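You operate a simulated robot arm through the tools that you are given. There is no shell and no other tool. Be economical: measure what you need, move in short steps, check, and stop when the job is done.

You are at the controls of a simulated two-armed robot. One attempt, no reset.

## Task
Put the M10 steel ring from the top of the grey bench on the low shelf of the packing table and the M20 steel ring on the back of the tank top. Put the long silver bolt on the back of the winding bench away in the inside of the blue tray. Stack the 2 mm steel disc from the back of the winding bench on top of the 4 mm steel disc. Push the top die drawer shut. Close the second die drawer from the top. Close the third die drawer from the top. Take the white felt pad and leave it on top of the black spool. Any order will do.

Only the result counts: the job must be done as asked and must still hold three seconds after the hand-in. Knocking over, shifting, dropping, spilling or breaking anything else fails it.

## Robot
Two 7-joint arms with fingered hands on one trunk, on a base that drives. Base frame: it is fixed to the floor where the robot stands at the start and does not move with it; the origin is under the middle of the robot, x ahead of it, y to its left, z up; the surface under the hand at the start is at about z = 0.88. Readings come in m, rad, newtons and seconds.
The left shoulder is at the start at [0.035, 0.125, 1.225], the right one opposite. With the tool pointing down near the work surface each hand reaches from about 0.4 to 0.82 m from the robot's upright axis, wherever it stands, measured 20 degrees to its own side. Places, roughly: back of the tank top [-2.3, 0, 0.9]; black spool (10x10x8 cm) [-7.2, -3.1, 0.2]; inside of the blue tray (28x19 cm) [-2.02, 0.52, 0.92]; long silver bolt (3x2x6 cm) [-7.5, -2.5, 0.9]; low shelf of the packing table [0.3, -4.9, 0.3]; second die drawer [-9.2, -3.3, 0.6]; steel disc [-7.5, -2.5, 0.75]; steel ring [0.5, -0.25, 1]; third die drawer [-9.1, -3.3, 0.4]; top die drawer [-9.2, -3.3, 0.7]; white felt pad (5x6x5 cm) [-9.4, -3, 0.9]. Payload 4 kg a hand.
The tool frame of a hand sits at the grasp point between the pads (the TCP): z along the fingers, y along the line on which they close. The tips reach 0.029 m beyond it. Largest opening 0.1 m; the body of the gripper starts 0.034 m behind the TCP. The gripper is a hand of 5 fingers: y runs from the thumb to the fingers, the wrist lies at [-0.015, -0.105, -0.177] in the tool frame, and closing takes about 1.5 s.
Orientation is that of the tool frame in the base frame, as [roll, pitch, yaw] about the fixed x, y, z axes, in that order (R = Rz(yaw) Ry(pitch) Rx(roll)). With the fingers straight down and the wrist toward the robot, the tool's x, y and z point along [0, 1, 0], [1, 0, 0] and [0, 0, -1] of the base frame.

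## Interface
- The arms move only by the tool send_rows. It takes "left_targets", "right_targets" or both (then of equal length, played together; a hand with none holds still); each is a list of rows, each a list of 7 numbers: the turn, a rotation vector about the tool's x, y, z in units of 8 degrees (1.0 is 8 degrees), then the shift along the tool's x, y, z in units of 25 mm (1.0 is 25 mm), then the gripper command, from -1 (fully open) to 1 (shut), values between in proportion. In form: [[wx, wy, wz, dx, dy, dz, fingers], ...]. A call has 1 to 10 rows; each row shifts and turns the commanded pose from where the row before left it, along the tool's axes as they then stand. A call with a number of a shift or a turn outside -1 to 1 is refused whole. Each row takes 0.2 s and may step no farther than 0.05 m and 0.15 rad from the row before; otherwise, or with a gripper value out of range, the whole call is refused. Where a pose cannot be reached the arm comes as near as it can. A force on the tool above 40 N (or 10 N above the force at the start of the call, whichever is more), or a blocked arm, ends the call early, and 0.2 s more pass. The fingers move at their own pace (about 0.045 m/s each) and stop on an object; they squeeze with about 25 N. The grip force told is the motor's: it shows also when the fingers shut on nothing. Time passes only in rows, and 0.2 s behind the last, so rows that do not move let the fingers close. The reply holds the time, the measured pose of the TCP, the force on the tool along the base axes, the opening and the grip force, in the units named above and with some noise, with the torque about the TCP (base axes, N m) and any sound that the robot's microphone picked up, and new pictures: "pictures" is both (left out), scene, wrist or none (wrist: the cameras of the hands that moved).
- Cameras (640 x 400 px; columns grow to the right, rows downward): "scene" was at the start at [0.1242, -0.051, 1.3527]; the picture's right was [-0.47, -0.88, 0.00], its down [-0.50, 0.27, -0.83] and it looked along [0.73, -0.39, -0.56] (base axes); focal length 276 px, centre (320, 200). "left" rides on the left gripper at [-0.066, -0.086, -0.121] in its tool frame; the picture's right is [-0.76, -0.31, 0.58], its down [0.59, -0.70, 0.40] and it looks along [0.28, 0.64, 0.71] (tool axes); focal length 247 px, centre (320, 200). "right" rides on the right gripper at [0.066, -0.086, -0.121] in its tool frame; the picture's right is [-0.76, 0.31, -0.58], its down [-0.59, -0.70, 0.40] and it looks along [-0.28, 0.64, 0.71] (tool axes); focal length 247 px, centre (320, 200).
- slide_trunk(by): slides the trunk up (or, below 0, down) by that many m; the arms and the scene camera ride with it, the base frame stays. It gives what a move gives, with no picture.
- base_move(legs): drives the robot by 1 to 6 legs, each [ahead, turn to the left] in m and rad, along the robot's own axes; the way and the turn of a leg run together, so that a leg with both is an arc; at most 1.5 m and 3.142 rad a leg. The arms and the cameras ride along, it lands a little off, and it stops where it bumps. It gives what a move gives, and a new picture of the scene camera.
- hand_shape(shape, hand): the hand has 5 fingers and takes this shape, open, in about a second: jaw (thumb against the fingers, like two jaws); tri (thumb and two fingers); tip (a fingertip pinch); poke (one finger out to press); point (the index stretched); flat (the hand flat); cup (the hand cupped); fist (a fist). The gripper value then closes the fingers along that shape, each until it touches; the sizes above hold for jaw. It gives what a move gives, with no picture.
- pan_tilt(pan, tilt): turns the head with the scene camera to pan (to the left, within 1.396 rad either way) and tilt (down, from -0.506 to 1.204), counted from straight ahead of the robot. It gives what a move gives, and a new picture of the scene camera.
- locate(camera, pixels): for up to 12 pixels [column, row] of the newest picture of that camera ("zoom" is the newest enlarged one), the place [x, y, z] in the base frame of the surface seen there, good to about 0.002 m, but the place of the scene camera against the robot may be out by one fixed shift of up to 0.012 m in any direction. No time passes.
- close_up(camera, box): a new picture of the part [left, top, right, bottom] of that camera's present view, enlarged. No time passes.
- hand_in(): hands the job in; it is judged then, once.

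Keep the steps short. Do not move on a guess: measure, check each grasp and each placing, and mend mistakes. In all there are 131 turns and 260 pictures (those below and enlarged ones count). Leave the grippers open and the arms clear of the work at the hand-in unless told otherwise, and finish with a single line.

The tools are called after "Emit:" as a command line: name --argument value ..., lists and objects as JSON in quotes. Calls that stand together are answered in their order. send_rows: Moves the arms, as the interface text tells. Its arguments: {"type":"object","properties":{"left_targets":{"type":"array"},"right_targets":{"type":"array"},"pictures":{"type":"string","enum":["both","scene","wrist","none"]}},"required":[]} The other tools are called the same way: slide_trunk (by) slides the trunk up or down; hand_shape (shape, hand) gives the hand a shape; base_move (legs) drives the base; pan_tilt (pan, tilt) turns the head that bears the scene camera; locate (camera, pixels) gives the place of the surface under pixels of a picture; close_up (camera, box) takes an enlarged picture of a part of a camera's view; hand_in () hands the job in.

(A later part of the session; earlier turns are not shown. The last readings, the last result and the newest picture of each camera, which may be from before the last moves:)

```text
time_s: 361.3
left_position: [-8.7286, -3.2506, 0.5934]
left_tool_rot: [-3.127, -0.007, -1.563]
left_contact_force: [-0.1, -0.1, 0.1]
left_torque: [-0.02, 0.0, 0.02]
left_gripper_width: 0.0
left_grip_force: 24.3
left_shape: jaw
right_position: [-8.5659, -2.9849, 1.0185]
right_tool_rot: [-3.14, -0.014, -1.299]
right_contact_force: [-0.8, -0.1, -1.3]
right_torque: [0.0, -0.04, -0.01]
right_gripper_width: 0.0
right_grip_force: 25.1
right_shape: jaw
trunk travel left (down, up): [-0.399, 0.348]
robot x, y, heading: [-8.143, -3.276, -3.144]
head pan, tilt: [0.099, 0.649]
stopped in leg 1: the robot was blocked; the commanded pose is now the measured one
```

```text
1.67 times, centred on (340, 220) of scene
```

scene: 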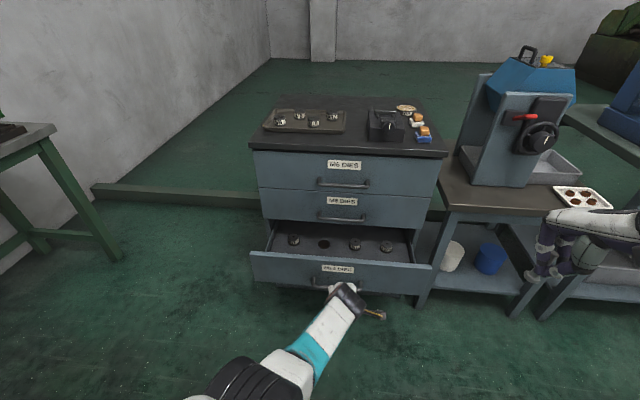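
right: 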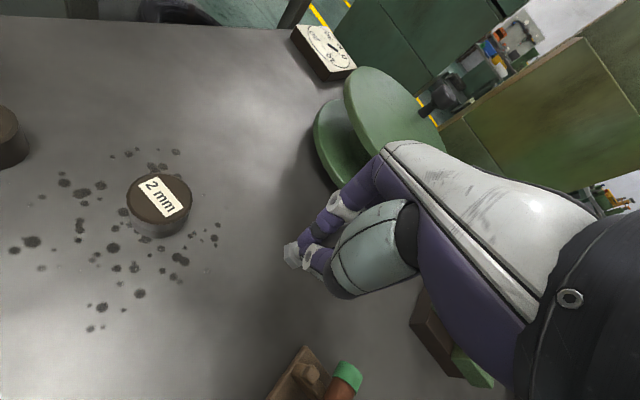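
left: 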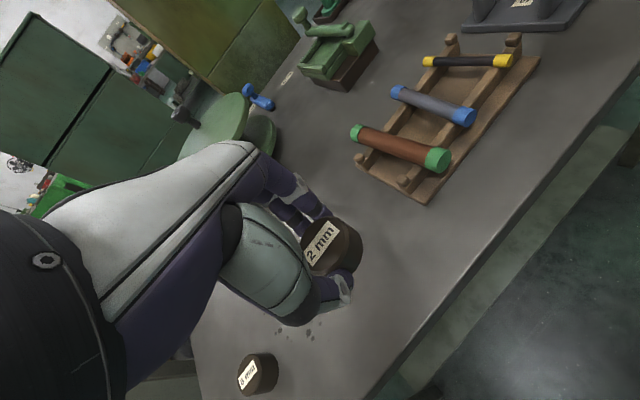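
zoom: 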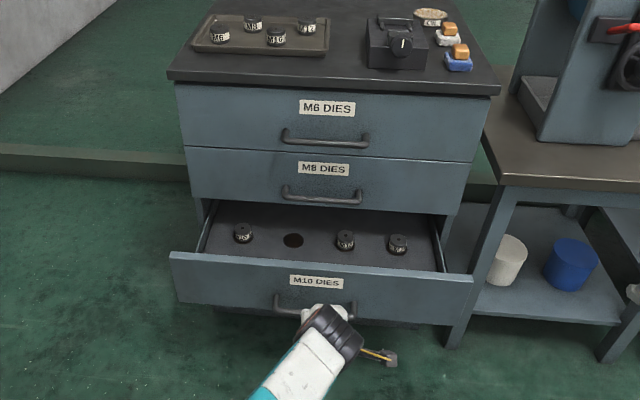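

d3 front is at -8.945. I lower the trunk 16 cm and push with small legs.

Emit:
slide_trunk --by -0.16

Emit:
base_move --legs '[[0.08, 0], [0.05, 0], [0.05, 0], [0.05, 0], [0.04, 0], [0.04, 0]]'

Emit:
locate --camera "scene" --pixels '[[280, 230], [280, 265], [280, 300], [390, 300], [400, 270], [400, 235]]'

```text
time_s: 363.2
left_position: [-8.7275, -3.2515, 0.436]
left_tool_rot: [-3.129, -0.008, -1.564]
left_contact_force: [0.1, -0.7, 0.5]
left_torque: [0.01, 0.02, -0.01]
left_gripper_width: 0.0004
left_grip_force: 24.7
left_shape: jaw
right_position: [-8.5635, -2.9841, 0.8602]
right_tool_rot: [-3.138, -0.012, -1.3]
right_contact_force: [0.4, 0.5, -0.2]
right_torque: [0.03, 0.01, -0.01]
right_gripper_width: 0.0002
right_grip_force: 25.2
right_shape: jaw
trunk travel left (down, up): [-0.239, 0.508]
robot x, y, heading: [-8.141, -3.2755, -3.139]
head pan, tilt: [0.099, 0.649]
```

```text
time_s: 366.8
left_position: [-9.0376, -3.2526, 0.4351]
left_tool_rot: [-3.128, -0.007, -1.565]
left_contact_force: [-0.3, -0.6, -0.3]
left_torque: [0.01, 0.01, 0.01]
left_gripper_width: 0.0
left_grip_force: 25.5
left_shape: jaw
right_position: [-8.8749, -2.9856, 0.8601]
right_tool_rot: [-3.139, -0.014, -1.297]
right_contact_force: [0.2, 0.0, -0.4]
right_torque: [-0.02, -0.02, -0.02]
right_gripper_width: 0.0
right_grip_force: 24.7
right_shape: jaw
trunk travel left (down, up): [-0.239, 0.508]
robot x, y, heading: [-8.4496, -3.2768, -3.139]
head pan, tilt: [0.099, 0.649]
```

scene: 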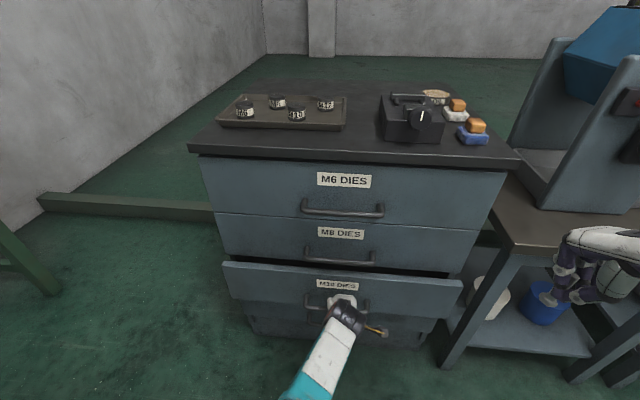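

```text
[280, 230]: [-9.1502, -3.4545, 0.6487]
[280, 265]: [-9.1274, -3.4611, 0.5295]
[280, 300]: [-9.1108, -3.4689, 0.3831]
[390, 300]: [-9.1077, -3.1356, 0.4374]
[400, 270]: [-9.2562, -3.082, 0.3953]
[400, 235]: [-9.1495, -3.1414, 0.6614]
```

About 4 cm left. I push on.

Emit:
base_move --legs '[[0.03, 0], [0.03, 0], [0.02, 0]]'

Emit:
locate --camera "scene" --pixels '[[280, 230], [280, 300], [400, 310], [400, 240], [300, 280]]'

```text
time_s: 368.1
left_position: [-9.0927, -3.253, 0.435]
left_tool_rot: [-3.119, -0.009, -1.561]
left_contact_force: [7.9, -2.8, 7.6]
left_torque: [-0.06, 0.09, 0.12]
left_gripper_width: 0.0
left_grip_force: 25.1
left_shape: jaw
right_position: [-8.9313, -2.9852, 0.8587]
right_tool_rot: [-3.139, -0.012, -1.298]
right_contact_force: [0.1, 0.4, 0.4]
right_torque: [0.01, -0.01, -0.01]
right_gripper_width: 0.0003
right_grip_force: 25.3
right_shape: jaw
trunk travel left (down, up): [-0.239, 0.508]
robot x, y, heading: [-8.5092, -3.2747, -3.141]
head pan, tilt: [0.099, 0.649]
stopped in leg 2: the force on the tool passed its limit at 52 N (the readings are from after the stop); the commanded pose is now the measured one
```

scene: 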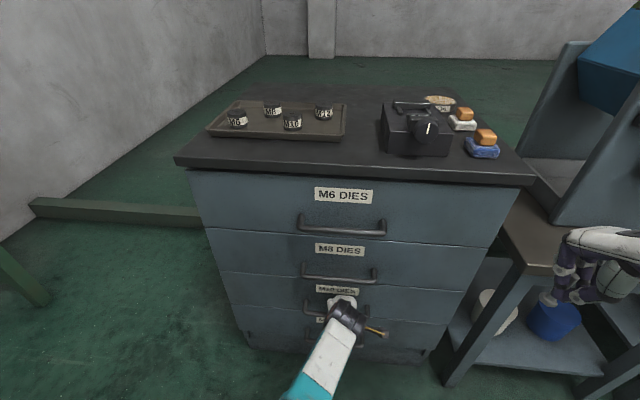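

```text
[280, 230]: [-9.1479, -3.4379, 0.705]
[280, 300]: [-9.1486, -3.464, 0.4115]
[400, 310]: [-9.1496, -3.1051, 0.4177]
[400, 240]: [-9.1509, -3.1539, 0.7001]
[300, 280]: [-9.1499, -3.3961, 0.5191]
```

All three drawers are shut (fronts at -9.150). I locate the white felt pad at about (463,115), then back off and raise the trunk.

Emit:
close_up --camera "scene" --box '[420, 80, 520, 170]'

Emit:
locate --camera "scene" --pixels '[[464, 113], [462, 124], [452, 125], [474, 127], [486, 137], [482, 152], [440, 105], [430, 130]]'

Emit:
base_move --legs '[[-0.3, 0]]'

Emit:
slide_trunk --by 0.4

```text
4.44 times, centred on (470, 125) of scene
```

zoom: 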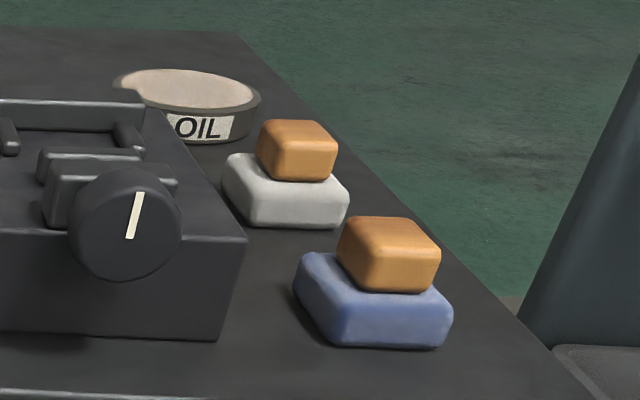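

```text
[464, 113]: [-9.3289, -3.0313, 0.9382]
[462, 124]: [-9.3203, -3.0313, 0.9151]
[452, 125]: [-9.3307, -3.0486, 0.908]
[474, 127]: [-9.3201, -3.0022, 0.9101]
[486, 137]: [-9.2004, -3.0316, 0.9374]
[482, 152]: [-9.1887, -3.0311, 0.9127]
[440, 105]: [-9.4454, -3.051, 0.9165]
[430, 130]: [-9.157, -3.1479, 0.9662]
```

```text
time_s: 370.2
left_position: [-8.7937, -3.2511, 0.4344]
left_tool_rot: [-3.12, -0.011, -1.563]
left_contact_force: [-1.2, 1.3, -0.5]
left_torque: [0.0, 0.02, 0.0]
left_gripper_width: 0.0
left_grip_force: 25.2
left_shape: jaw
right_position: [-8.6307, -2.9834, 0.859]
right_tool_rot: [-3.138, -0.013, -1.301]
right_contact_force: [-0.2, 0.0, -1.4]
right_torque: [0.06, -0.01, -0.01]
right_gripper_width: 0.0
right_grip_force: 24.9
right_shape: jaw
trunk travel left (down, up): [-0.239, 0.508]
robot x, y, heading: [-8.213, -3.273, -3.14]
head pan, tilt: [0.099, 0.649]
```

scene: 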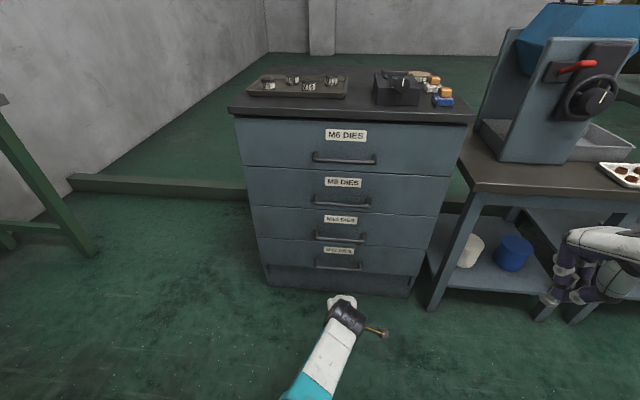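

```text
time_s: 374.0
left_position: [-8.7917, -3.2508, 0.8349]
left_tool_rot: [-3.119, -0.009, -1.565]
left_contact_force: [0.4, -0.4, 0.6]
left_torque: [-0.02, 0.0, 0.02]
left_gripper_width: 0.0001
left_grip_force: 25.1
left_shape: jaw
right_position: [-8.6317, -2.9832, 1.2591]
right_tool_rot: [-3.137, -0.011, -1.299]
right_contact_force: [0.0, 0.4, -0.3]
right_torque: [0.03, -0.03, 0.01]
right_gripper_width: 0.0
right_grip_force: 24.7
right_shape: jaw
trunk travel left (down, up): [-0.639, 0.108]
robot x, y, heading: [-8.2094, -3.278, -3.145]
head pan, tilt: [0.099, 0.649]
```

Pad handle is centred at about (-9.332,-3.03), z 0.915-0.94. I lift and retract the left hand, then turn right 0.4 and go forward 0.5 m.

Emit:
send_rows --left_targets '[[0, 0, 0, 0, 0, -1, 1], [0, 0, 0, 0, 0, -1, 1], [0, 0, 0, 0, 0, -1, 0.4], [0, 0, 0, 0, 0, -1, -0.2], [0, 0, 0, 0, -1, -1, -0.2], [0, 0, 0, 0, -1, -1, -0.2], [0, 0, 0, 0, -1, -1, -0.2], [0, 0, 0, 0, -1, -1, -0.2]]' --pictures "none"

Emit:
base_move --legs '[[0, -0.4], [0.5, 0]]'

Emit:
pan_tilt --pan 0.3 --tilt 0.8

```text
time_s: 375.4
left_position: [-8.8365, -3.293, 1.0777]
left_tool_rot: [2.973, -0.06, -1.523]
left_contact_force: [-0.6, 0.2, 0.4]
left_torque: [0.0, 0.0, 0.02]
left_gripper_width: 0.0598
left_grip_force: 0.1
left_shape: jaw
right_position: [-8.6317, -2.9834, 1.2602]
right_tool_rot: [-3.138, -0.012, -1.3]
right_contact_force: [-1.0, 0.0, -0.4]
right_torque: [-0.01, -0.04, 0.01]
right_gripper_width: 0.0001
right_grip_force: 24.9
right_shape: jaw
trunk travel left (down, up): [-0.639, 0.108]
robot x, y, heading: [-8.2066, -3.273, -3.147]
head pan, tilt: [0.099, 0.649]
stopped in row 7 (left hand): the arm was blocked; the commanded pose is now the measured one
```

```text
time_s: 379.6
left_position: [-9.249, -2.8521, 1.0739]
left_tool_rot: [2.975, -0.064, -1.927]
left_contact_force: [-0.3, -0.5, -0.5]
left_torque: [-0.02, -0.03, 0.0]
left_gripper_width: 0.0598
left_grip_force: 0.1
left_shape: jaw
right_position: [-8.9421, -2.6494, 1.26]
right_tool_rot: [-3.14, -0.015, -1.7]
right_contact_force: [-0.3, 0.8, 0.3]
right_torque: [0.0, -0.04, 0.0]
right_gripper_width: 0.0
right_grip_force: 24.7
right_shape: jaw
trunk travel left (down, up): [-0.639, 0.108]
robot x, y, heading: [-8.6683, -3.0812, 2.742]
head pan, tilt: [0.099, 0.649]
```

scene: 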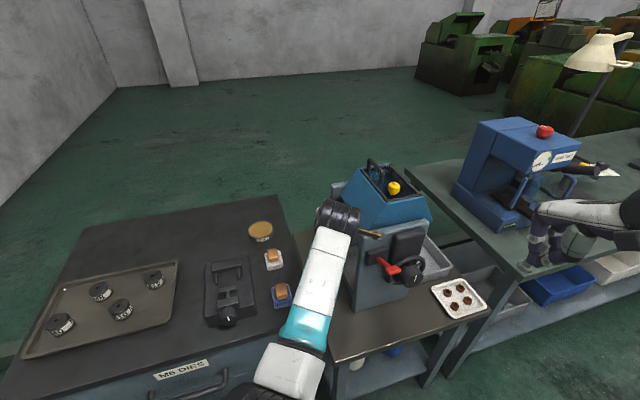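

```text
time_s: 380.3
left_position: [-9.2497, -2.8544, 1.0751]
left_tool_rot: [2.975, -0.064, -1.925]
left_contact_force: [0.0, -0.3, 0.0]
left_torque: [0.01, -0.04, -0.03]
left_gripper_width: 0.0598
left_grip_force: 0.0
left_shape: jaw
right_position: [-8.9412, -2.6484, 1.2589]
right_tool_rot: [-3.138, -0.01, -1.703]
right_contact_force: [1.2, 0.3, -1.6]
right_torque: [0.03, -0.01, 0.06]
right_gripper_width: 0.0003
right_grip_force: 25.3
right_shape: jaw
trunk travel left (down, up): [-0.639, 0.108]
robot x, y, heading: [-8.6679, -3.0805, 2.738]
head pan, tilt: [0.3, 0.799]
```

scene: 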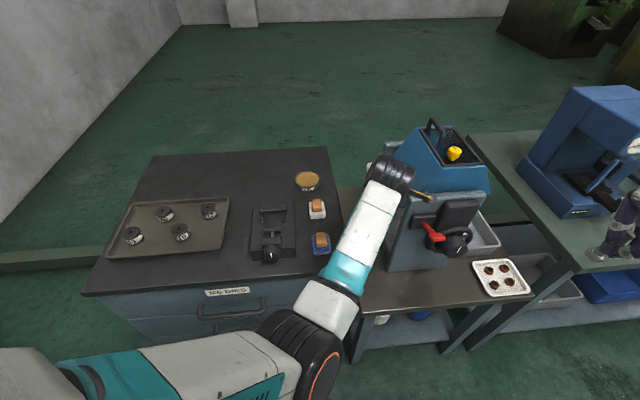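

I level the left hand and move it over the pad at z 1.07.

Emit:
send_rows --left_targets '[[0.6, -0.23, -0.6, 0, 0, 0, -0.2], [0.6, -0.23, -0.65, 0, 0, 0, -0.2], [0, 0, 0, 0.94, 0.25, 0, -0.2], [0, 0, 0, 0.94, 0.25, 0, -0.2], [0, 0, 0, 0.94, 0.25, 0, -0.2], [0, 0, 0, 0.94, 0.25, 0, -0.2], [0, 0, 0, 0.94, 0.25, 0, -0.2], [0, 0, 0, 0.94, 0.25, 0, -0.2], [0, 0, 0, 0.94, 0.25, 0, -0.2], [0, 0, 0, 0.92, 0.23, 0, -0.2]]' --pictures "wrist"

```text
time_s: 382.5
left_position: [-9.3328, -3.0292, 1.0728]
left_tool_rot: [3.138, 0.016, -1.757]
left_contact_force: [0.7, -0.7, 0.2]
left_torque: [-0.01, 0.0, -0.01]
left_gripper_width: 0.0594
left_grip_force: 0.0
left_shape: jaw
right_position: [-8.9425, -2.6499, 1.2587]
right_tool_rot: [-3.14, -0.013, -1.7]
right_contact_force: [0.7, -0.7, -0.7]
right_torque: [-0.01, -0.02, -0.01]
right_gripper_width: 0.0
right_grip_force: 24.9
right_shape: jaw
trunk travel left (down, up): [-0.639, 0.108]
robot x, y, heading: [-8.6708, -3.0828, 2.737]
head pan, tilt: [0.3, 0.799]
```

left: 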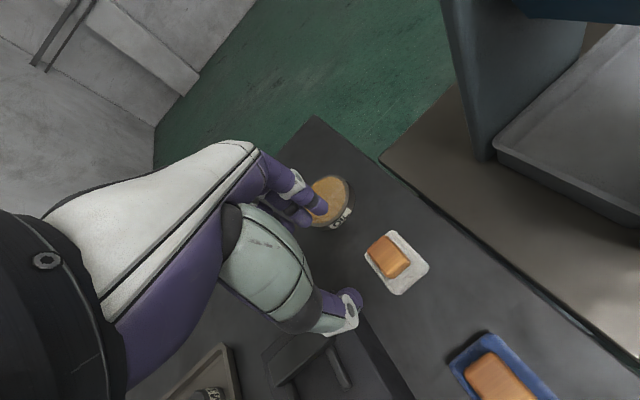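

Emit:
locate --camera "left" --pixels '[[388, 256], [373, 249], [388, 240], [405, 262], [392, 270], [396, 233], [425, 266], [397, 290], [370, 257], [490, 372], [330, 185], [440, 310]]'

```text
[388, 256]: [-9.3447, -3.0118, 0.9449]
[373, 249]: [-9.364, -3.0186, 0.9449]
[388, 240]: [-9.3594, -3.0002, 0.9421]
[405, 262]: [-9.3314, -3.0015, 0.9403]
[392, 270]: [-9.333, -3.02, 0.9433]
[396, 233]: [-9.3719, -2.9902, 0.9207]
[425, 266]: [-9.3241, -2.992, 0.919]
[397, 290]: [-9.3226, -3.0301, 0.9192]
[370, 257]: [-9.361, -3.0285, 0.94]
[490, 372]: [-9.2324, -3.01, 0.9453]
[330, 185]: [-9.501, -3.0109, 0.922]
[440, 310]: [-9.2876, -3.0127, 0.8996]
```

Handle centre is (-9.347,-3.010), top 0.945, pad top 0.920. I square the hand to it and lower part way.

Emit:
send_rows --left_targets '[[0, 0, -0.66, 0, 0, 0, -0.25], [0, 0, -0.66, 0, 0, 0, -0.25], [0, 0, 0, -0.77, 0.57, 0, -0.25], [0, 0, 0, 0, 0, 1, -0.25], [0, 0, 0, 0, 0, 1, -0.25], [0, 0, 0, 0, 0, 1, -0.25], [0, 0, 0, 0, 0, 0, -0.25]]' --pictures "wrist"

```text
time_s: 384.1
left_position: [-9.3461, -3.0084, 0.9981]
left_tool_rot: [-3.141, 0.014, -1.571]
left_contact_force: [0.1, -0.6, -0.5]
left_torque: [0.0, 0.01, -0.04]
left_gripper_width: 0.0623
left_grip_force: 0.1
left_shape: jaw
right_position: [-8.9408, -2.6486, 1.2582]
right_tool_rot: [-3.137, -0.011, -1.702]
right_contact_force: [-0.1, -0.2, -0.7]
right_torque: [-0.04, 0.01, -0.01]
right_gripper_width: 0.0
right_grip_force: 24.9
right_shape: jaw
trunk travel left (down, up): [-0.639, 0.108]
robot x, y, heading: [-8.6641, -3.0854, 2.744]
head pan, tilt: [0.3, 0.799]
```

left: 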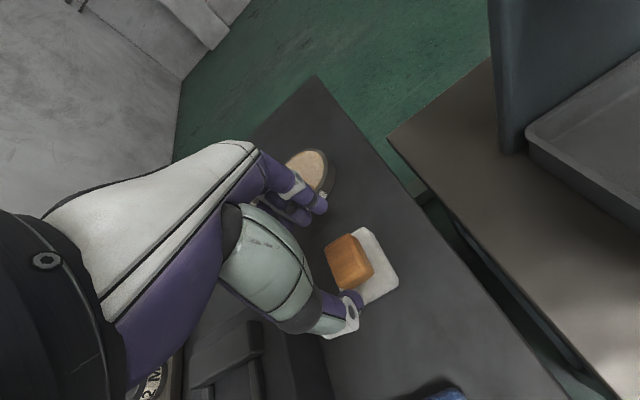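

Emit:
send_rows --left_targets '[[0, 0, 0, 0.06, 0, 0.7, -0.25], [0, 0, 0, 0, 0, 0.6, -0.25], [0, 0, 0, 0, 0, 0.5, -0.25], [0, 0, 0, 0, 0, 0, 1], [0, 0, 0, 0, 0, 0, 1], [0, 0, 0, 0, 0, 0, 1], [0, 0, 0, 0, 0, 0, 1], [0, 0, 0, 0, 0, 0, 1]]' --pictures "none"

Emit:
send_rows --left_targets '[[0, 0, 0, 0, 0, -0.5, 1], [0, 0, 0, 0, 0, -1, 1], [0, 0, 0, 0, 0, -1, 1], [0, 0, 0, 0, 0, -1, 1], [0, 0, 0, 0, 0, -1, 1], [0, 0, 0, 0, 0, -1, 1]]' --pictures "wrist"

```text
time_s: 385.9
left_position: [-9.3467, -3.0093, 0.9522]
left_tool_rot: [-3.141, 0.014, -1.573]
left_contact_force: [-0.3, 0.7, 0.2]
left_torque: [0.0, 0.02, 0.03]
left_gripper_width: 0.0343
left_grip_force: 25.1
left_shape: jaw
right_position: [-8.9414, -2.6487, 1.2588]
right_tool_rot: [-3.139, -0.013, -1.701]
right_contact_force: [-0.4, 0.6, -0.7]
right_torque: [0.01, 0.02, -0.02]
right_gripper_width: 0.0002
right_grip_force: 25.4
right_shape: jaw
trunk travel left (down, up): [-0.639, 0.108]
robot x, y, heading: [-8.6651, -3.0813, 2.747]
head pan, tilt: [0.3, 0.799]
```

```text
time_s: 387.3
left_position: [-9.3473, -3.0112, 1.09]
left_tool_rot: [3.141, 0.016, -1.573]
left_contact_force: [-0.3, -0.4, -0.5]
left_torque: [-0.02, 0.0, -0.02]
left_gripper_width: 0.0347
left_grip_force: 25.4
left_shape: jaw
right_position: [-8.941, -2.6494, 1.2606]
right_tool_rot: [-3.137, -0.012, -1.702]
right_contact_force: [0.1, -0.4, 0.3]
right_torque: [0.0, 0.02, -0.01]
right_gripper_width: 0.0002
right_grip_force: 25.0
right_shape: jaw
trunk travel left (down, up): [-0.639, 0.108]
robot x, y, heading: [-8.6654, -3.0799, 2.741]
head pan, tilt: [0.3, 0.799]
```

left: 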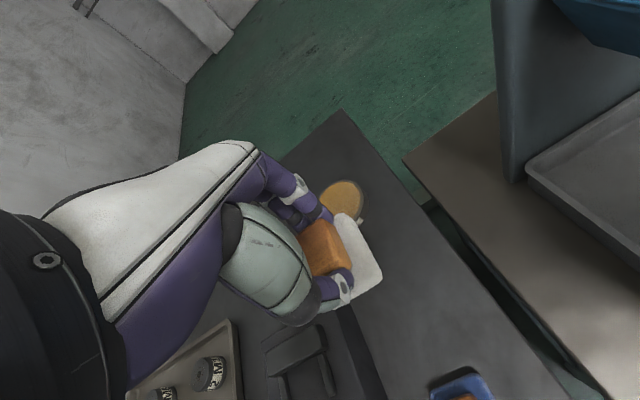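

The pad is held. I pull it back, then drive round to the south side of the winding bench, facing north.

Emit:
send_rows --left_targets '[[0, 0, 0, 0, -1, 0, 1], [0, 0, 0, 0, -1, 0, 1], [0, 0, 0, 0, -1, 0, 1], [0, 0, 0, 0, -1, 0, 1], [0, 0, 0, 0.3, -1, 0, 1], [0, 0, 0, 0.3, -1, 0, 1], [0, 0, 0, 0.3, -1, 0, 1], [0, 0, 0, 0, 0, 0, 1]]' --pictures "none"

Emit:
base_move --legs '[[-0.45, 0], [0, 1.97], [0.6, 0], [0, 1.57], [1.2, 0], [0, 1.57]]'

Emit:
pan_tilt --pan 0.1 --tilt 0.9

```text
time_s: 389.0
left_position: [-9.2364, -3.0425, 1.1728]
left_tool_rot: [2.957, 0.021, -1.551]
left_contact_force: [0.3, -0.8, -0.7]
left_torque: [-0.02, 0.0, 0.03]
left_gripper_width: 0.0346
left_grip_force: 25.4
left_shape: jaw
right_position: [-8.9407, -2.6488, 1.2601]
right_tool_rot: [-3.139, -0.013, -1.702]
right_contact_force: [0.2, 0.2, 0.5]
right_torque: [-0.04, 0.01, -0.01]
right_gripper_width: 0.0
right_grip_force: 25.0
right_shape: jaw
trunk travel left (down, up): [-0.639, 0.108]
robot x, y, heading: [-8.6689, -3.0838, 2.744]
head pan, tilt: [0.3, 0.799]
stopped in row 8 (left hand): the arm was blocked; the commanded pose is now the measured one
```

```text
time_s: 413.1
left_position: [-7.2424, -3.3366, 1.1741]
left_tool_rot: [2.955, 0.018, -2.731]
left_contact_force: [0.4, 0.0, -0.4]
left_torque: [0.0, -0.02, 0.01]
left_gripper_width: 0.0341
left_grip_force: 25.1
left_shape: jaw
right_position: [-6.7665, -3.4569, 1.2601]
right_tool_rot: [-3.139, -0.011, -2.878]
right_contact_force: [-0.1, 0.4, 0.3]
right_torque: [-0.03, 0.05, 0.01]
right_gripper_width: 0.0
right_grip_force: 25.0
right_shape: jaw
trunk travel left (down, up): [-0.639, 0.108]
robot x, y, heading: [-7.0618, -3.8786, 1.558]
head pan, tilt: [0.3, 0.799]
```

scene: 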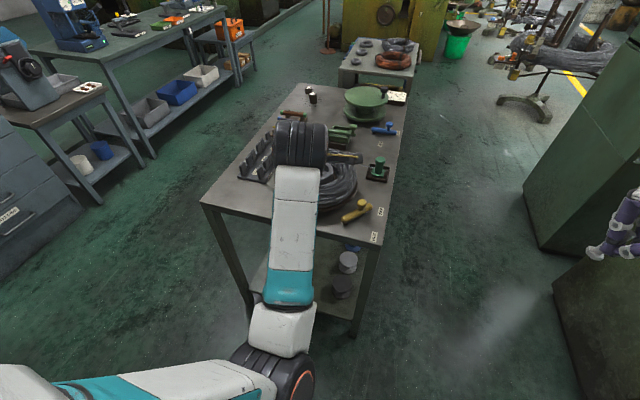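

```text
time_s: 413.8
left_position: [-7.2419, -3.3365, 1.1731]
left_tool_rot: [2.954, 0.016, -2.728]
left_contact_force: [-0.3, -0.7, -0.2]
left_torque: [-0.03, 0.05, -0.01]
left_gripper_width: 0.0342
left_grip_force: 24.9
left_shape: jaw
right_position: [-6.7645, -3.457, 1.2596]
right_tool_rot: [-3.138, -0.012, -2.879]
right_contact_force: [0.6, 0.6, -0.4]
right_torque: [-0.03, 0.01, -0.01]
right_gripper_width: 0.0
right_grip_force: 24.8
right_shape: jaw
trunk travel left (down, up): [-0.639, 0.108]
robot x, y, heading: [-7.0622, -3.8769, 1.558]
head pan, tilt: [0.099, 0.901]
```

scene: 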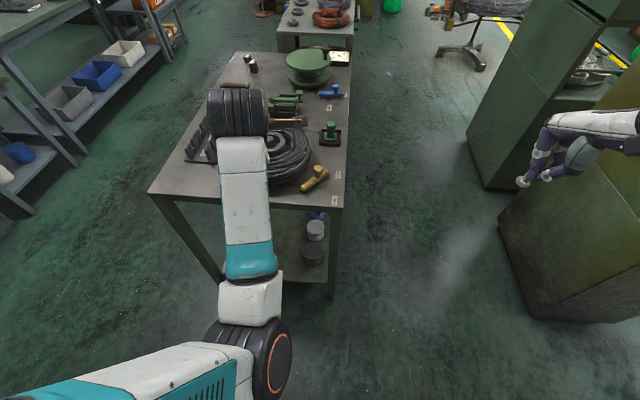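

The black spool shows at (313,250) on the low shelf. I measure it, then back up 0.22 m and lower the trunk.

Emit:
locate --camera "scene" --pixels '[[313, 245], [303, 247], [323, 247], [313, 258], [315, 228], [340, 220], [150, 195], [280, 210], [335, 290], [295, 290]]'

Emit:
close_up --camera "scene" --box '[270, 200, 360, 290]'

Emit:
base_move --legs '[[-0.2, 0]]'

Emit:
slide_trunk --by -0.4

Emit:
slide_trunk --by -0.22

Emit:
pan_tilt --pan 0.0 --tilt 0.6

```text
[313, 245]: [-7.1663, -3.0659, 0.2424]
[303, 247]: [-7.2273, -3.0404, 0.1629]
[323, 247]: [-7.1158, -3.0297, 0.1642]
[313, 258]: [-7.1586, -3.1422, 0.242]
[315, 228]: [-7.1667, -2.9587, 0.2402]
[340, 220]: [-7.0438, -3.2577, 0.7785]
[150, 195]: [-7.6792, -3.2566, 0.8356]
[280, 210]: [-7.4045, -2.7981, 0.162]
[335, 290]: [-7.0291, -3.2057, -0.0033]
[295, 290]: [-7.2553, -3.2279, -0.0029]
```

```text
4.44 times, centred on (315, 245) of scene
```

zoom: 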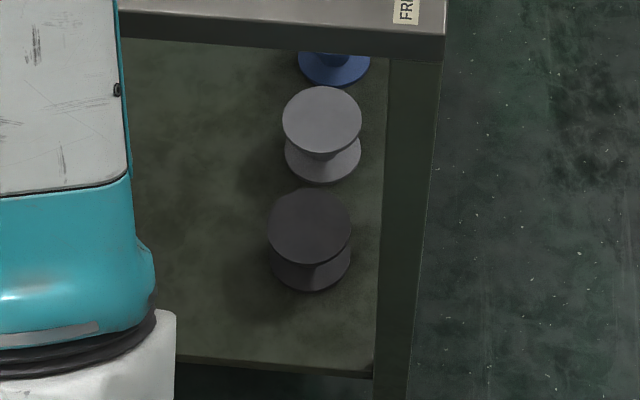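

```text
time_s: 415.4
left_position: [-7.2431, -3.5371, 1.1744]
left_tool_rot: [2.955, 0.019, -2.731]
left_contact_force: [-0.3, -0.7, -1.0]
left_torque: [-0.02, 0.01, 0.01]
left_gripper_width: 0.0341
left_grip_force: 25.6
left_shape: jaw
right_position: [-6.7675, -3.6564, 1.2598]
right_tool_rot: [-3.14, -0.011, -2.879]
right_contact_force: [0.2, -0.4, -0.5]
right_torque: [-0.01, -0.02, 0.0]
right_gripper_width: 0.0
right_grip_force: 24.8
right_shape: jaw
trunk travel left (down, up): [-0.639, 0.108]
robot x, y, heading: [-7.0586, -4.0797, 1.562]
head pan, tilt: [0.099, 0.901]
```

scene: 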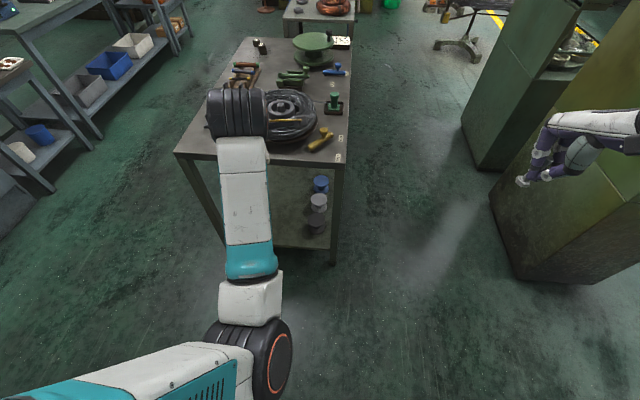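

```text
time_s: 419.2
left_position: [-7.2696, -3.5359, 0.7744]
left_tool_rot: [2.926, -0.044, -2.714]
left_contact_force: [-0.1, -0.5, -0.5]
left_torque: [0.05, 0.0, -0.03]
left_gripper_width: 0.0339
left_grip_force: 25.7
left_shape: jaw
right_position: [-6.7678, -3.6567, 0.8595]
right_tool_rot: [-3.139, -0.012, -2.879]
right_contact_force: [0.4, 0.0, -0.3]
right_torque: [0.03, 0.01, 0.0]
right_gripper_width: 0.0
right_grip_force: 25.4
right_shape: jaw
trunk travel left (down, up): [-0.239, 0.508]
robot x, y, heading: [-7.0669, -4.0713, 1.562]
head pan, tilt: [0.099, 0.901]
```

```text
time_s: 421.5
left_position: [-7.2625, -3.5352, 0.5546]
left_tool_rot: [2.926, -0.044, -2.729]
left_contact_force: [0.4, -0.7, -0.6]
left_torque: [-0.03, 0.0, -0.03]
left_gripper_width: 0.0341
left_grip_force: 24.7
left_shape: jaw
right_position: [-6.7666, -3.6433, 0.5802]
right_tool_rot: [-2.961, -0.064, -2.885]
right_contact_force: [-0.1, 0.5, -1.0]
right_torque: [-0.01, 0.01, 0.02]
right_gripper_width: 0.0
right_grip_force: 24.9
right_shape: jaw
trunk travel left (down, up): [-0.019, 0.728]
robot x, y, heading: [-7.0594, -4.074, 1.566]
head pan, tilt: [0.099, 0.901]
```

```text
time_s: 422.3
left_position: [-7.2617, -3.5352, 0.5545]
left_tool_rot: [2.923, -0.038, -2.725]
left_contact_force: [-0.4, -0.3, -0.6]
left_torque: [0.02, 0.02, -0.01]
left_gripper_width: 0.0342
left_grip_force: 24.3
left_shape: jaw
right_position: [-6.7668, -3.6425, 0.582]
right_tool_rot: [-2.961, -0.063, -2.884]
right_contact_force: [0.7, -0.8, -0.6]
right_torque: [0.02, 0.01, -0.02]
right_gripper_width: 0.0
right_grip_force: 25.0
right_shape: jaw
trunk travel left (down, up): [-0.019, 0.728]
robot x, y, heading: [-7.0604, -4.0767, 1.56]
head pan, tilt: [0.0, 0.6]
```

scene: 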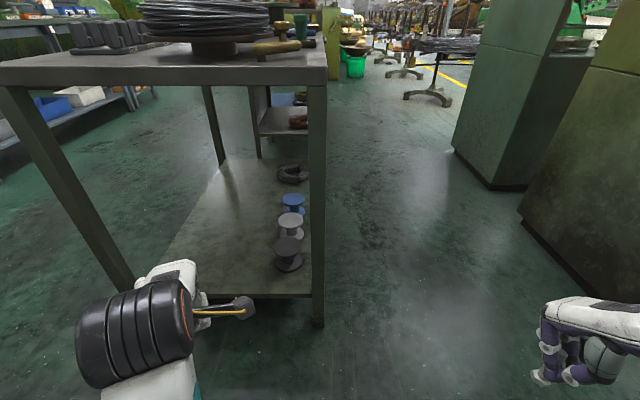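

Spool top centre is about (-7.163,-3.10, 0.242). I level and square the left hand and lower it in front of the bench.

Emit:
send_rows --left_targets '[[0.39, -0.07, 0.74, 0, 0, 0, 1], [0.39, -0.07, 0.74, 0, 0, 0, 1], [0.39, -0.07, 0.74, 0, 0, 0, 1], [0.39, -0.07, 0.74, 0, 0, 0, 1], [0, 0, 0, -0.7, 0, 1, 1], [0, 0, 0, -0.7, 0, 1, 1], [0, 0, 0, -0.7, 0, 1, 1], [0, 0, 0, -0.7, 0, 1, 1], [0, 0, 0, -0.7, 0, 1, 1], [0, 0, 0, -0.5, 0, 1, 1]]' --pictures "scene"

```text
time_s: 424.5
left_position: [-7.1476, -3.5277, 0.4159]
left_tool_rot: [3.139, 0.008, -3.141]
left_contact_force: [-0.4, 0.4, -0.2]
left_torque: [0.01, 0.01, 0.04]
left_gripper_width: 0.034
left_grip_force: 25.1
left_shape: jaw
right_position: [-6.7661, -3.6429, 0.5803]
right_tool_rot: [-2.962, -0.063, -2.884]
right_contact_force: [0.1, -0.1, -0.5]
right_torque: [-0.03, 0.03, 0.0]
right_gripper_width: 0.0001
right_grip_force: 24.9
right_shape: jaw
trunk travel left (down, up): [-0.019, 0.728]
robot x, y, heading: [-7.0618, -4.0762, 1.565]
head pan, tilt: [0.0, 0.6]
```

scene: 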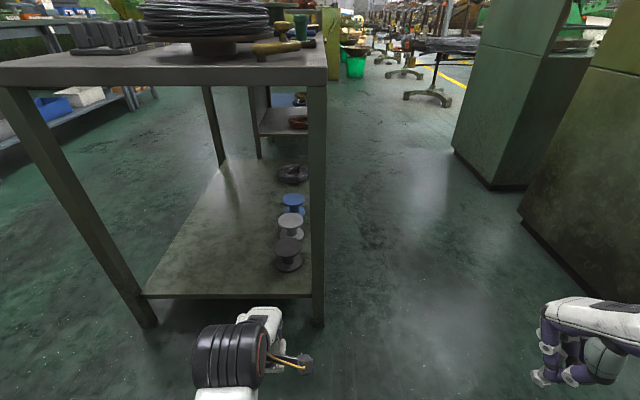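

I line up in x and drive forward 0.33 m under the bench top at this height.

Emit:
send_rows --left_targets '[[0, 0, 0, 0.65, 0, 0.6, 1], [0, 0, 0, 0, 0, 0.6, 1], [0, 0, 0, 0, 0, 0, 1]]' --pictures "none"

Emit:
base_move --legs '[[0.17, 0], [0.16, 0]]'

Emit:
close_up --camera "left" --box '[0, 0, 640, 400]'

```text
time_s: 425.3
left_position: [-7.1546, -3.5414, 0.3745]
left_tool_rot: [-3.113, 0.028, 3.139]
left_contact_force: [0.0, 0.3, -0.1]
left_torque: [-0.03, 0.01, -0.02]
left_gripper_width: 0.0339
left_grip_force: 24.8
left_shape: jaw
right_position: [-6.7667, -3.6436, 0.5815]
right_tool_rot: [-2.96, -0.062, -2.884]
right_contact_force: [0.0, 0.7, -0.6]
right_torque: [0.03, 0.01, 0.01]
right_gripper_width: 0.0
right_grip_force: 24.9
right_shape: jaw
trunk travel left (down, up): [-0.019, 0.728]
robot x, y, heading: [-7.0607, -4.0759, 1.564]
head pan, tilt: [0.0, 0.6]
```

```text
time_s: 427.8
left_position: [-7.1527, -3.2109, 0.3753]
left_tool_rot: [-3.115, 0.024, 3.14]
left_contact_force: [0.1, 0.0, -0.2]
left_torque: [-0.01, 0.0, -0.01]
left_gripper_width: 0.0341
left_grip_force: 25.7
left_shape: jaw
right_position: [-6.7628, -3.3144, 0.5809]
right_tool_rot: [-2.961, -0.063, -2.887]
right_contact_force: [-0.2, -0.1, -1.4]
right_torque: [0.0, -0.02, 0.01]
right_gripper_width: 0.0
right_grip_force: 25.4
right_shape: jaw
trunk travel left (down, up): [-0.019, 0.728]
robot x, y, heading: [-7.0593, -3.7453, 1.562]
head pan, tilt: [0.0, 0.6]
```

scene: 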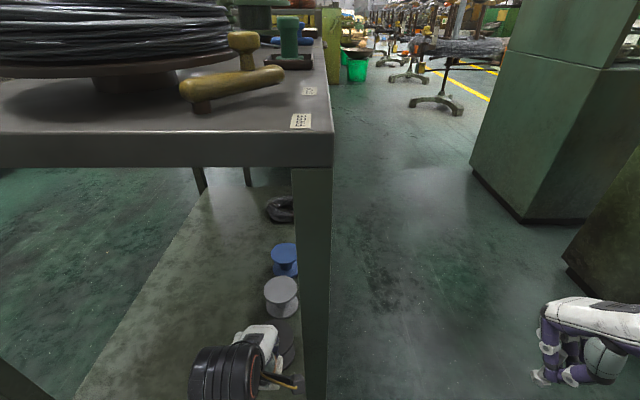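

```text
1.00 times, centred on (320, 200) of left (not enlarged: the box is as wide or as high as the picture)
```

zoom: 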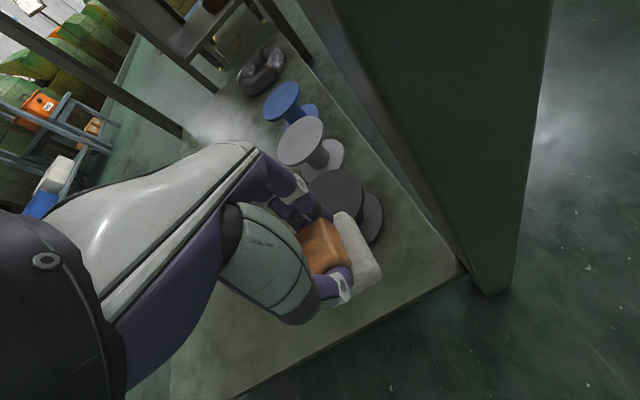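

Emit:
locate --camera "zoom" --pixels '[[335, 185], [312, 182], [330, 171], [350, 176], [361, 192], [345, 205], [302, 140], [281, 145], [324, 135], [470, 200], [420, 260]]'

```text
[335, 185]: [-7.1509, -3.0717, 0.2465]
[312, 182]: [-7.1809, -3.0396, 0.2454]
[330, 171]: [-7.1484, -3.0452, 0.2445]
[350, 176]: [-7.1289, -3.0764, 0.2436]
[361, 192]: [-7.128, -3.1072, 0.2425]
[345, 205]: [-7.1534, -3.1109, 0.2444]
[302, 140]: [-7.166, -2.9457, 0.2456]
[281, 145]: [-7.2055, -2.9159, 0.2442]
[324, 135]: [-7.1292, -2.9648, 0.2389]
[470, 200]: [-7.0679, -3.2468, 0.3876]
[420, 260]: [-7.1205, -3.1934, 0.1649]
```

Spool centre is about (-7.168,-3.09), top 0.2445. I move the pad forward over it.

Emit:
send_rows --left_targets '[[-0.19, 0.17, 0, 0.2, 0.8, 0, 1], [0, 0, 0, 0.2, 0.8, 0, 1], [0, 0, 0, 0.2, 0.8, 0, 1], [0, 0, 0, 0, 0.8, 0, 1], [0, 0, 0, 0, 0.8, 0, 1], [0, 0, 0, 0, 0.8, 0, 1], [0, 0, 0, 0, 0, 0, 1]]' --pictures "wrist"

```text
time_s: 429.4
left_position: [-7.1668, -3.0904, 0.3742]
left_tool_rot: [3.141, 0.0, 3.138]
left_contact_force: [-0.2, -0.8, -0.4]
left_torque: [-0.02, 0.0, 0.0]
left_gripper_width: 0.0341
left_grip_force: 25.3
left_shape: jaw
right_position: [-6.7631, -3.3129, 0.5809]
right_tool_rot: [-2.961, -0.062, -2.887]
right_contact_force: [-0.4, 0.6, -1.5]
right_torque: [0.01, -0.02, -0.01]
right_gripper_width: 0.0001
right_grip_force: 24.5
right_shape: jaw
trunk travel left (down, up): [-0.019, 0.728]
robot x, y, heading: [-7.0583, -3.7454, 1.562]
head pan, tilt: [0.0, 0.6]
```

left: 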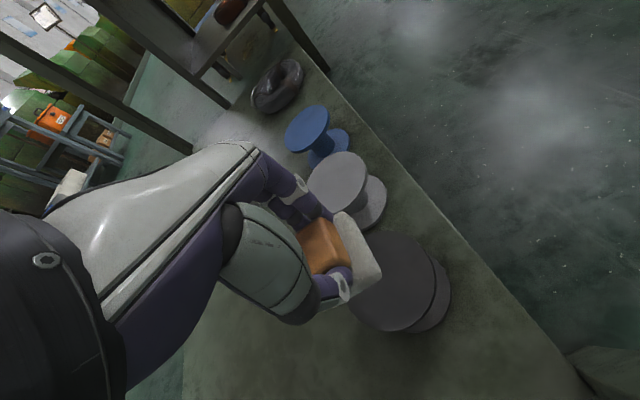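

Emit:
locate --camera "left" --pixels '[[395, 234], [432, 262], [428, 300], [390, 328], [357, 312], [395, 282]]'

```text
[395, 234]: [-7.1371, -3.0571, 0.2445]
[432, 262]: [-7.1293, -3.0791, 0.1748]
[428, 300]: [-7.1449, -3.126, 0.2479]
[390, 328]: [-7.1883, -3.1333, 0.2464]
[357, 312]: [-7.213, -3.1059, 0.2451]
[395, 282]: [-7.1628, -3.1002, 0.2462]
```

Circle fit: centre (-7.171,-3.089), top 0.2455. I lower the pad onto it gently.

Emit:
send_rows --left_targets '[[0, 0, 0, 0.17, 0.05, 0.8, 1], [0, 0, 0, 0, 0, 0.8, 1], [0, 0, 0, 0, 0, 0.7, 1], [0, 0, 0, 0, 0, 0.4, 1], [0, 0, 0, 0, 0, 0.15, 1], [0, 0, 0, 0, 0, 0.1, 1], [0, 0, 0, 0, 0, 0, 1]]' --pictures "wrist"

```text
time_s: 431.0
left_position: [-7.1718, -3.0888, 0.3008]
left_tool_rot: [-3.141, 0.001, 3.138]
left_contact_force: [-0.3, 0.6, -0.1]
left_torque: [0.02, -0.02, 0.0]
left_gripper_width: 0.0341
left_grip_force: 24.6
left_shape: jaw
right_position: [-6.7638, -3.3146, 0.581]
right_tool_rot: [-2.961, -0.062, -2.887]
right_contact_force: [0.5, -0.2, 0.1]
right_torque: [0.0, -0.01, 0.0]
right_gripper_width: 0.0
right_grip_force: 24.9
right_shape: jaw
trunk travel left (down, up): [-0.019, 0.728]
robot x, y, heading: [-7.0561, -3.7444, 1.563]
head pan, tilt: [0.0, 0.6]
```

left: 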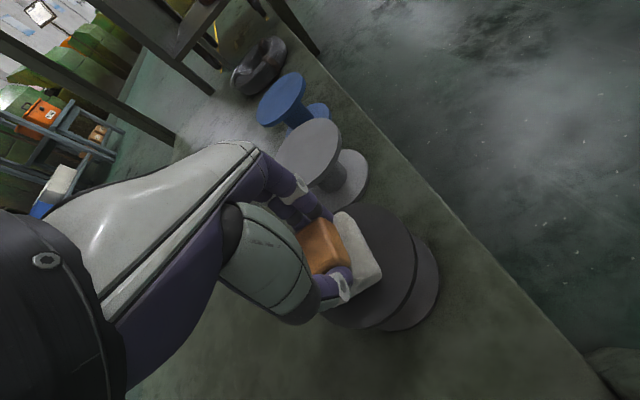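

Emit:
send_rows --left_targets '[[0, 0, 0, 0, 0, 0.08, 1], [0, 0, 0, 0, 0, 0, 0.25], [0, 0, 0, 0, 0, 0, 0.1], [0, 0, 0, 0, 0, 0, -0.1], [0, 0, 0, 0, 0, 0, -0.2], [0, 0, 0, 0, 0, -0.5, -0.2], [0, 0, 0, 0, 0, -0.8, -0.2], [0, 0, 0, 0, 0, -0.8, -0.2], [0, 0, 0, 0, 0, -0.8, -0.2], [0, 0, 0, 0, 0, -0.8, -0.2]]' --pictures "wrist"

```text
time_s: 433.2
left_position: [-7.171, -3.0904, 0.3922]
left_tool_rot: [-3.14, -0.002, 3.138]
left_contact_force: [-0.5, 0.0, -0.5]
left_torque: [0.05, 0.03, 0.01]
left_gripper_width: 0.0596
left_grip_force: 0.0
left_shape: jaw
right_position: [-6.7638, -3.3135, 0.5825]
right_tool_rot: [-2.962, -0.062, -2.884]
right_contact_force: [0.0, -0.1, -0.5]
right_torque: [0.03, 0.01, -0.02]
right_gripper_width: 0.0
right_grip_force: 25.6
right_shape: jaw
trunk travel left (down, up): [-0.019, 0.728]
robot x, y, heading: [-7.0594, -3.7447, 1.56]
head pan, tilt: [0.0, 0.6]
```

left: 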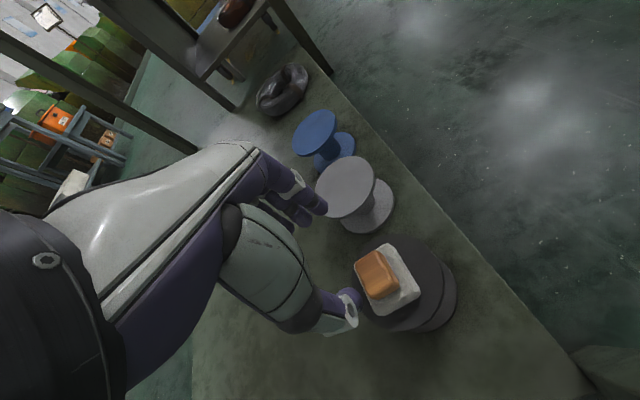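

The white pad sits on the black spool. I withdraw with the base, raise the trunk, tuck the left hand, and drive east along the corridor with the bolt.

Emit:
base_move --legs '[[-0.25, 0]]'

Emit:
slide_trunk --by 0.4

Emit:
slide_trunk --by 0.15

Emit:
send_rows --left_targets '[[0, 0, 0, 0, 0, -1, -0.2], [0, 0, 0, 0, 0, -1, -0.2], [0, 0, 0, 0, -1, -1, -0.2], [0, 0, 0, 0, -1, -1, -0.2], [0, 0, 0, 0, -1, -1, -0.2], [0, 0, 0, 0, -1, 0, -0.2], [0, 0, 0, 0, -1, 0, -0.2], [0, 0, 0, 0, -1, 0, -0.2]]' --pictures "none"

Emit:
base_move --legs '[[0, -1.56], [1.5, 0], [1.5, 0], [1.5, 0], [1.5, 0], [0.8, 0]]'

```text
time_s: 435.0
left_position: [-7.1749, -3.3377, 0.3911]
left_tool_rot: [-3.141, 0.0, 3.139]
left_contact_force: [-0.5, 1.0, -0.8]
left_torque: [0.04, -0.02, 0.02]
left_gripper_width: 0.0598
left_grip_force: 0.2
left_shape: jaw
right_position: [-6.7648, -3.5604, 0.5812]
right_tool_rot: [-2.961, -0.062, -2.883]
right_contact_force: [0.6, 0.3, 0.0]
right_torque: [-0.03, -0.01, 0.01]
right_gripper_width: 0.0002
right_grip_force: 25.1
right_shape: jaw
trunk travel left (down, up): [-0.019, 0.728]
robot x, y, heading: [-7.0609, -3.9948, 1.565]
head pan, tilt: [0.0, 0.6]
```

scene: 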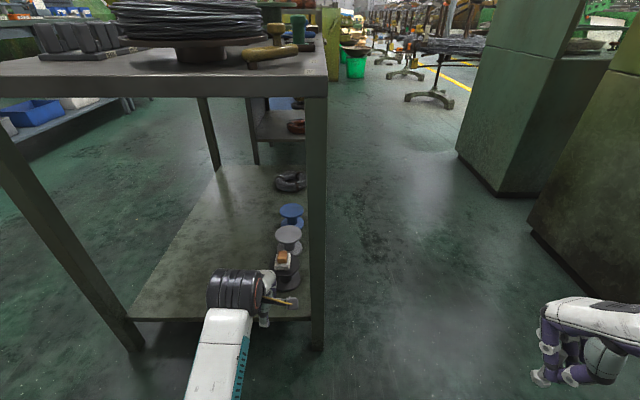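

```text
time_s: 438.9
left_position: [-7.1744, -3.3374, 0.7912]
left_tool_rot: [3.141, 0.0, 3.139]
left_contact_force: [0.8, -0.3, 0.4]
left_torque: [-0.01, -0.01, 0.0]
left_gripper_width: 0.06
left_grip_force: 0.1
left_shape: jaw
right_position: [-6.7652, -3.5612, 0.9795]
right_tool_rot: [-2.962, -0.062, -2.883]
right_contact_force: [0.1, 0.6, 0.0]
right_torque: [-0.01, 0.01, -0.01]
right_gripper_width: 0.0
right_grip_force: 24.4
right_shape: jaw
trunk travel left (down, up): [-0.419, 0.328]
robot x, y, heading: [-7.062, -3.9908, 1.567]
head pan, tilt: [0.0, 0.6]
```

```text
time_s: 440.6
left_position: [-7.1729, -3.3355, 0.9403]
left_tool_rot: [3.141, 0.0, 3.138]
left_contact_force: [-0.3, 0.5, 0.2]
left_torque: [-0.01, -0.02, 0.01]
left_gripper_width: 0.0596
left_grip_force: 0.1
left_shape: jaw
right_position: [-6.7647, -3.561, 1.1305]
right_tool_rot: [-2.961, -0.061, -2.884]
right_contact_force: [-0.7, 0.3, -0.3]
right_torque: [-0.01, 0.01, -0.03]
right_gripper_width: 0.0
right_grip_force: 25.4
right_shape: jaw
trunk travel left (down, up): [-0.569, 0.178]
robot x, y, heading: [-7.0623, -3.9885, 1.564]
head pan, tilt: [0.0, 0.6]
```

```text
time_s: 442.4
left_position: [-7.175, -3.4875, 1.0668]
left_tool_rot: [3.139, -0.001, 3.139]
left_contact_force: [-0.6, -0.2, -0.1]
left_torque: [0.03, 0.0, -0.03]
left_gripper_width: 0.0597
left_grip_force: 0.1
left_shape: jaw
right_position: [-6.7662, -3.5602, 1.1316]
right_tool_rot: [-2.961, -0.062, -2.885]
right_contact_force: [-0.2, 0.1, -0.4]
right_torque: [0.0, -0.01, -0.05]
right_gripper_width: 0.0002
right_grip_force: 25.4
right_shape: jaw
trunk travel left (down, up): [-0.569, 0.178]
robot x, y, heading: [-7.0622, -3.9941, 1.565]
head pan, tilt: [0.0, 0.6]
```

```text
time_s: 478.8
left_position: [0.2551, -3.7879, 1.0665]
left_tool_rot: [-3.141, 0.001, 1.581]
left_contact_force: [-0.3, -0.1, -0.7]
left_torque: [-0.02, 0.01, 0.0]
left_gripper_width: 0.06
left_grip_force: 0.1
left_shape: jaw
right_position: [0.1852, -4.1974, 1.1319]
right_tool_rot: [-2.962, -0.061, 1.839]
right_contact_force: [1.4, -0.1, -1.0]
right_torque: [-0.01, 0.03, 0.01]
right_gripper_width: 0.0001
right_grip_force: 25.3
right_shape: jaw
trunk travel left (down, up): [-0.569, 0.178]
robot x, y, heading: [-0.2512, -3.9088, 0.005]
head pan, tilt: [0.0, 0.6]
```

scene: 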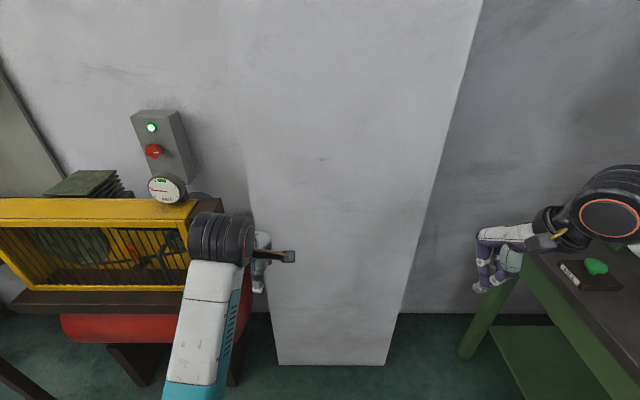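

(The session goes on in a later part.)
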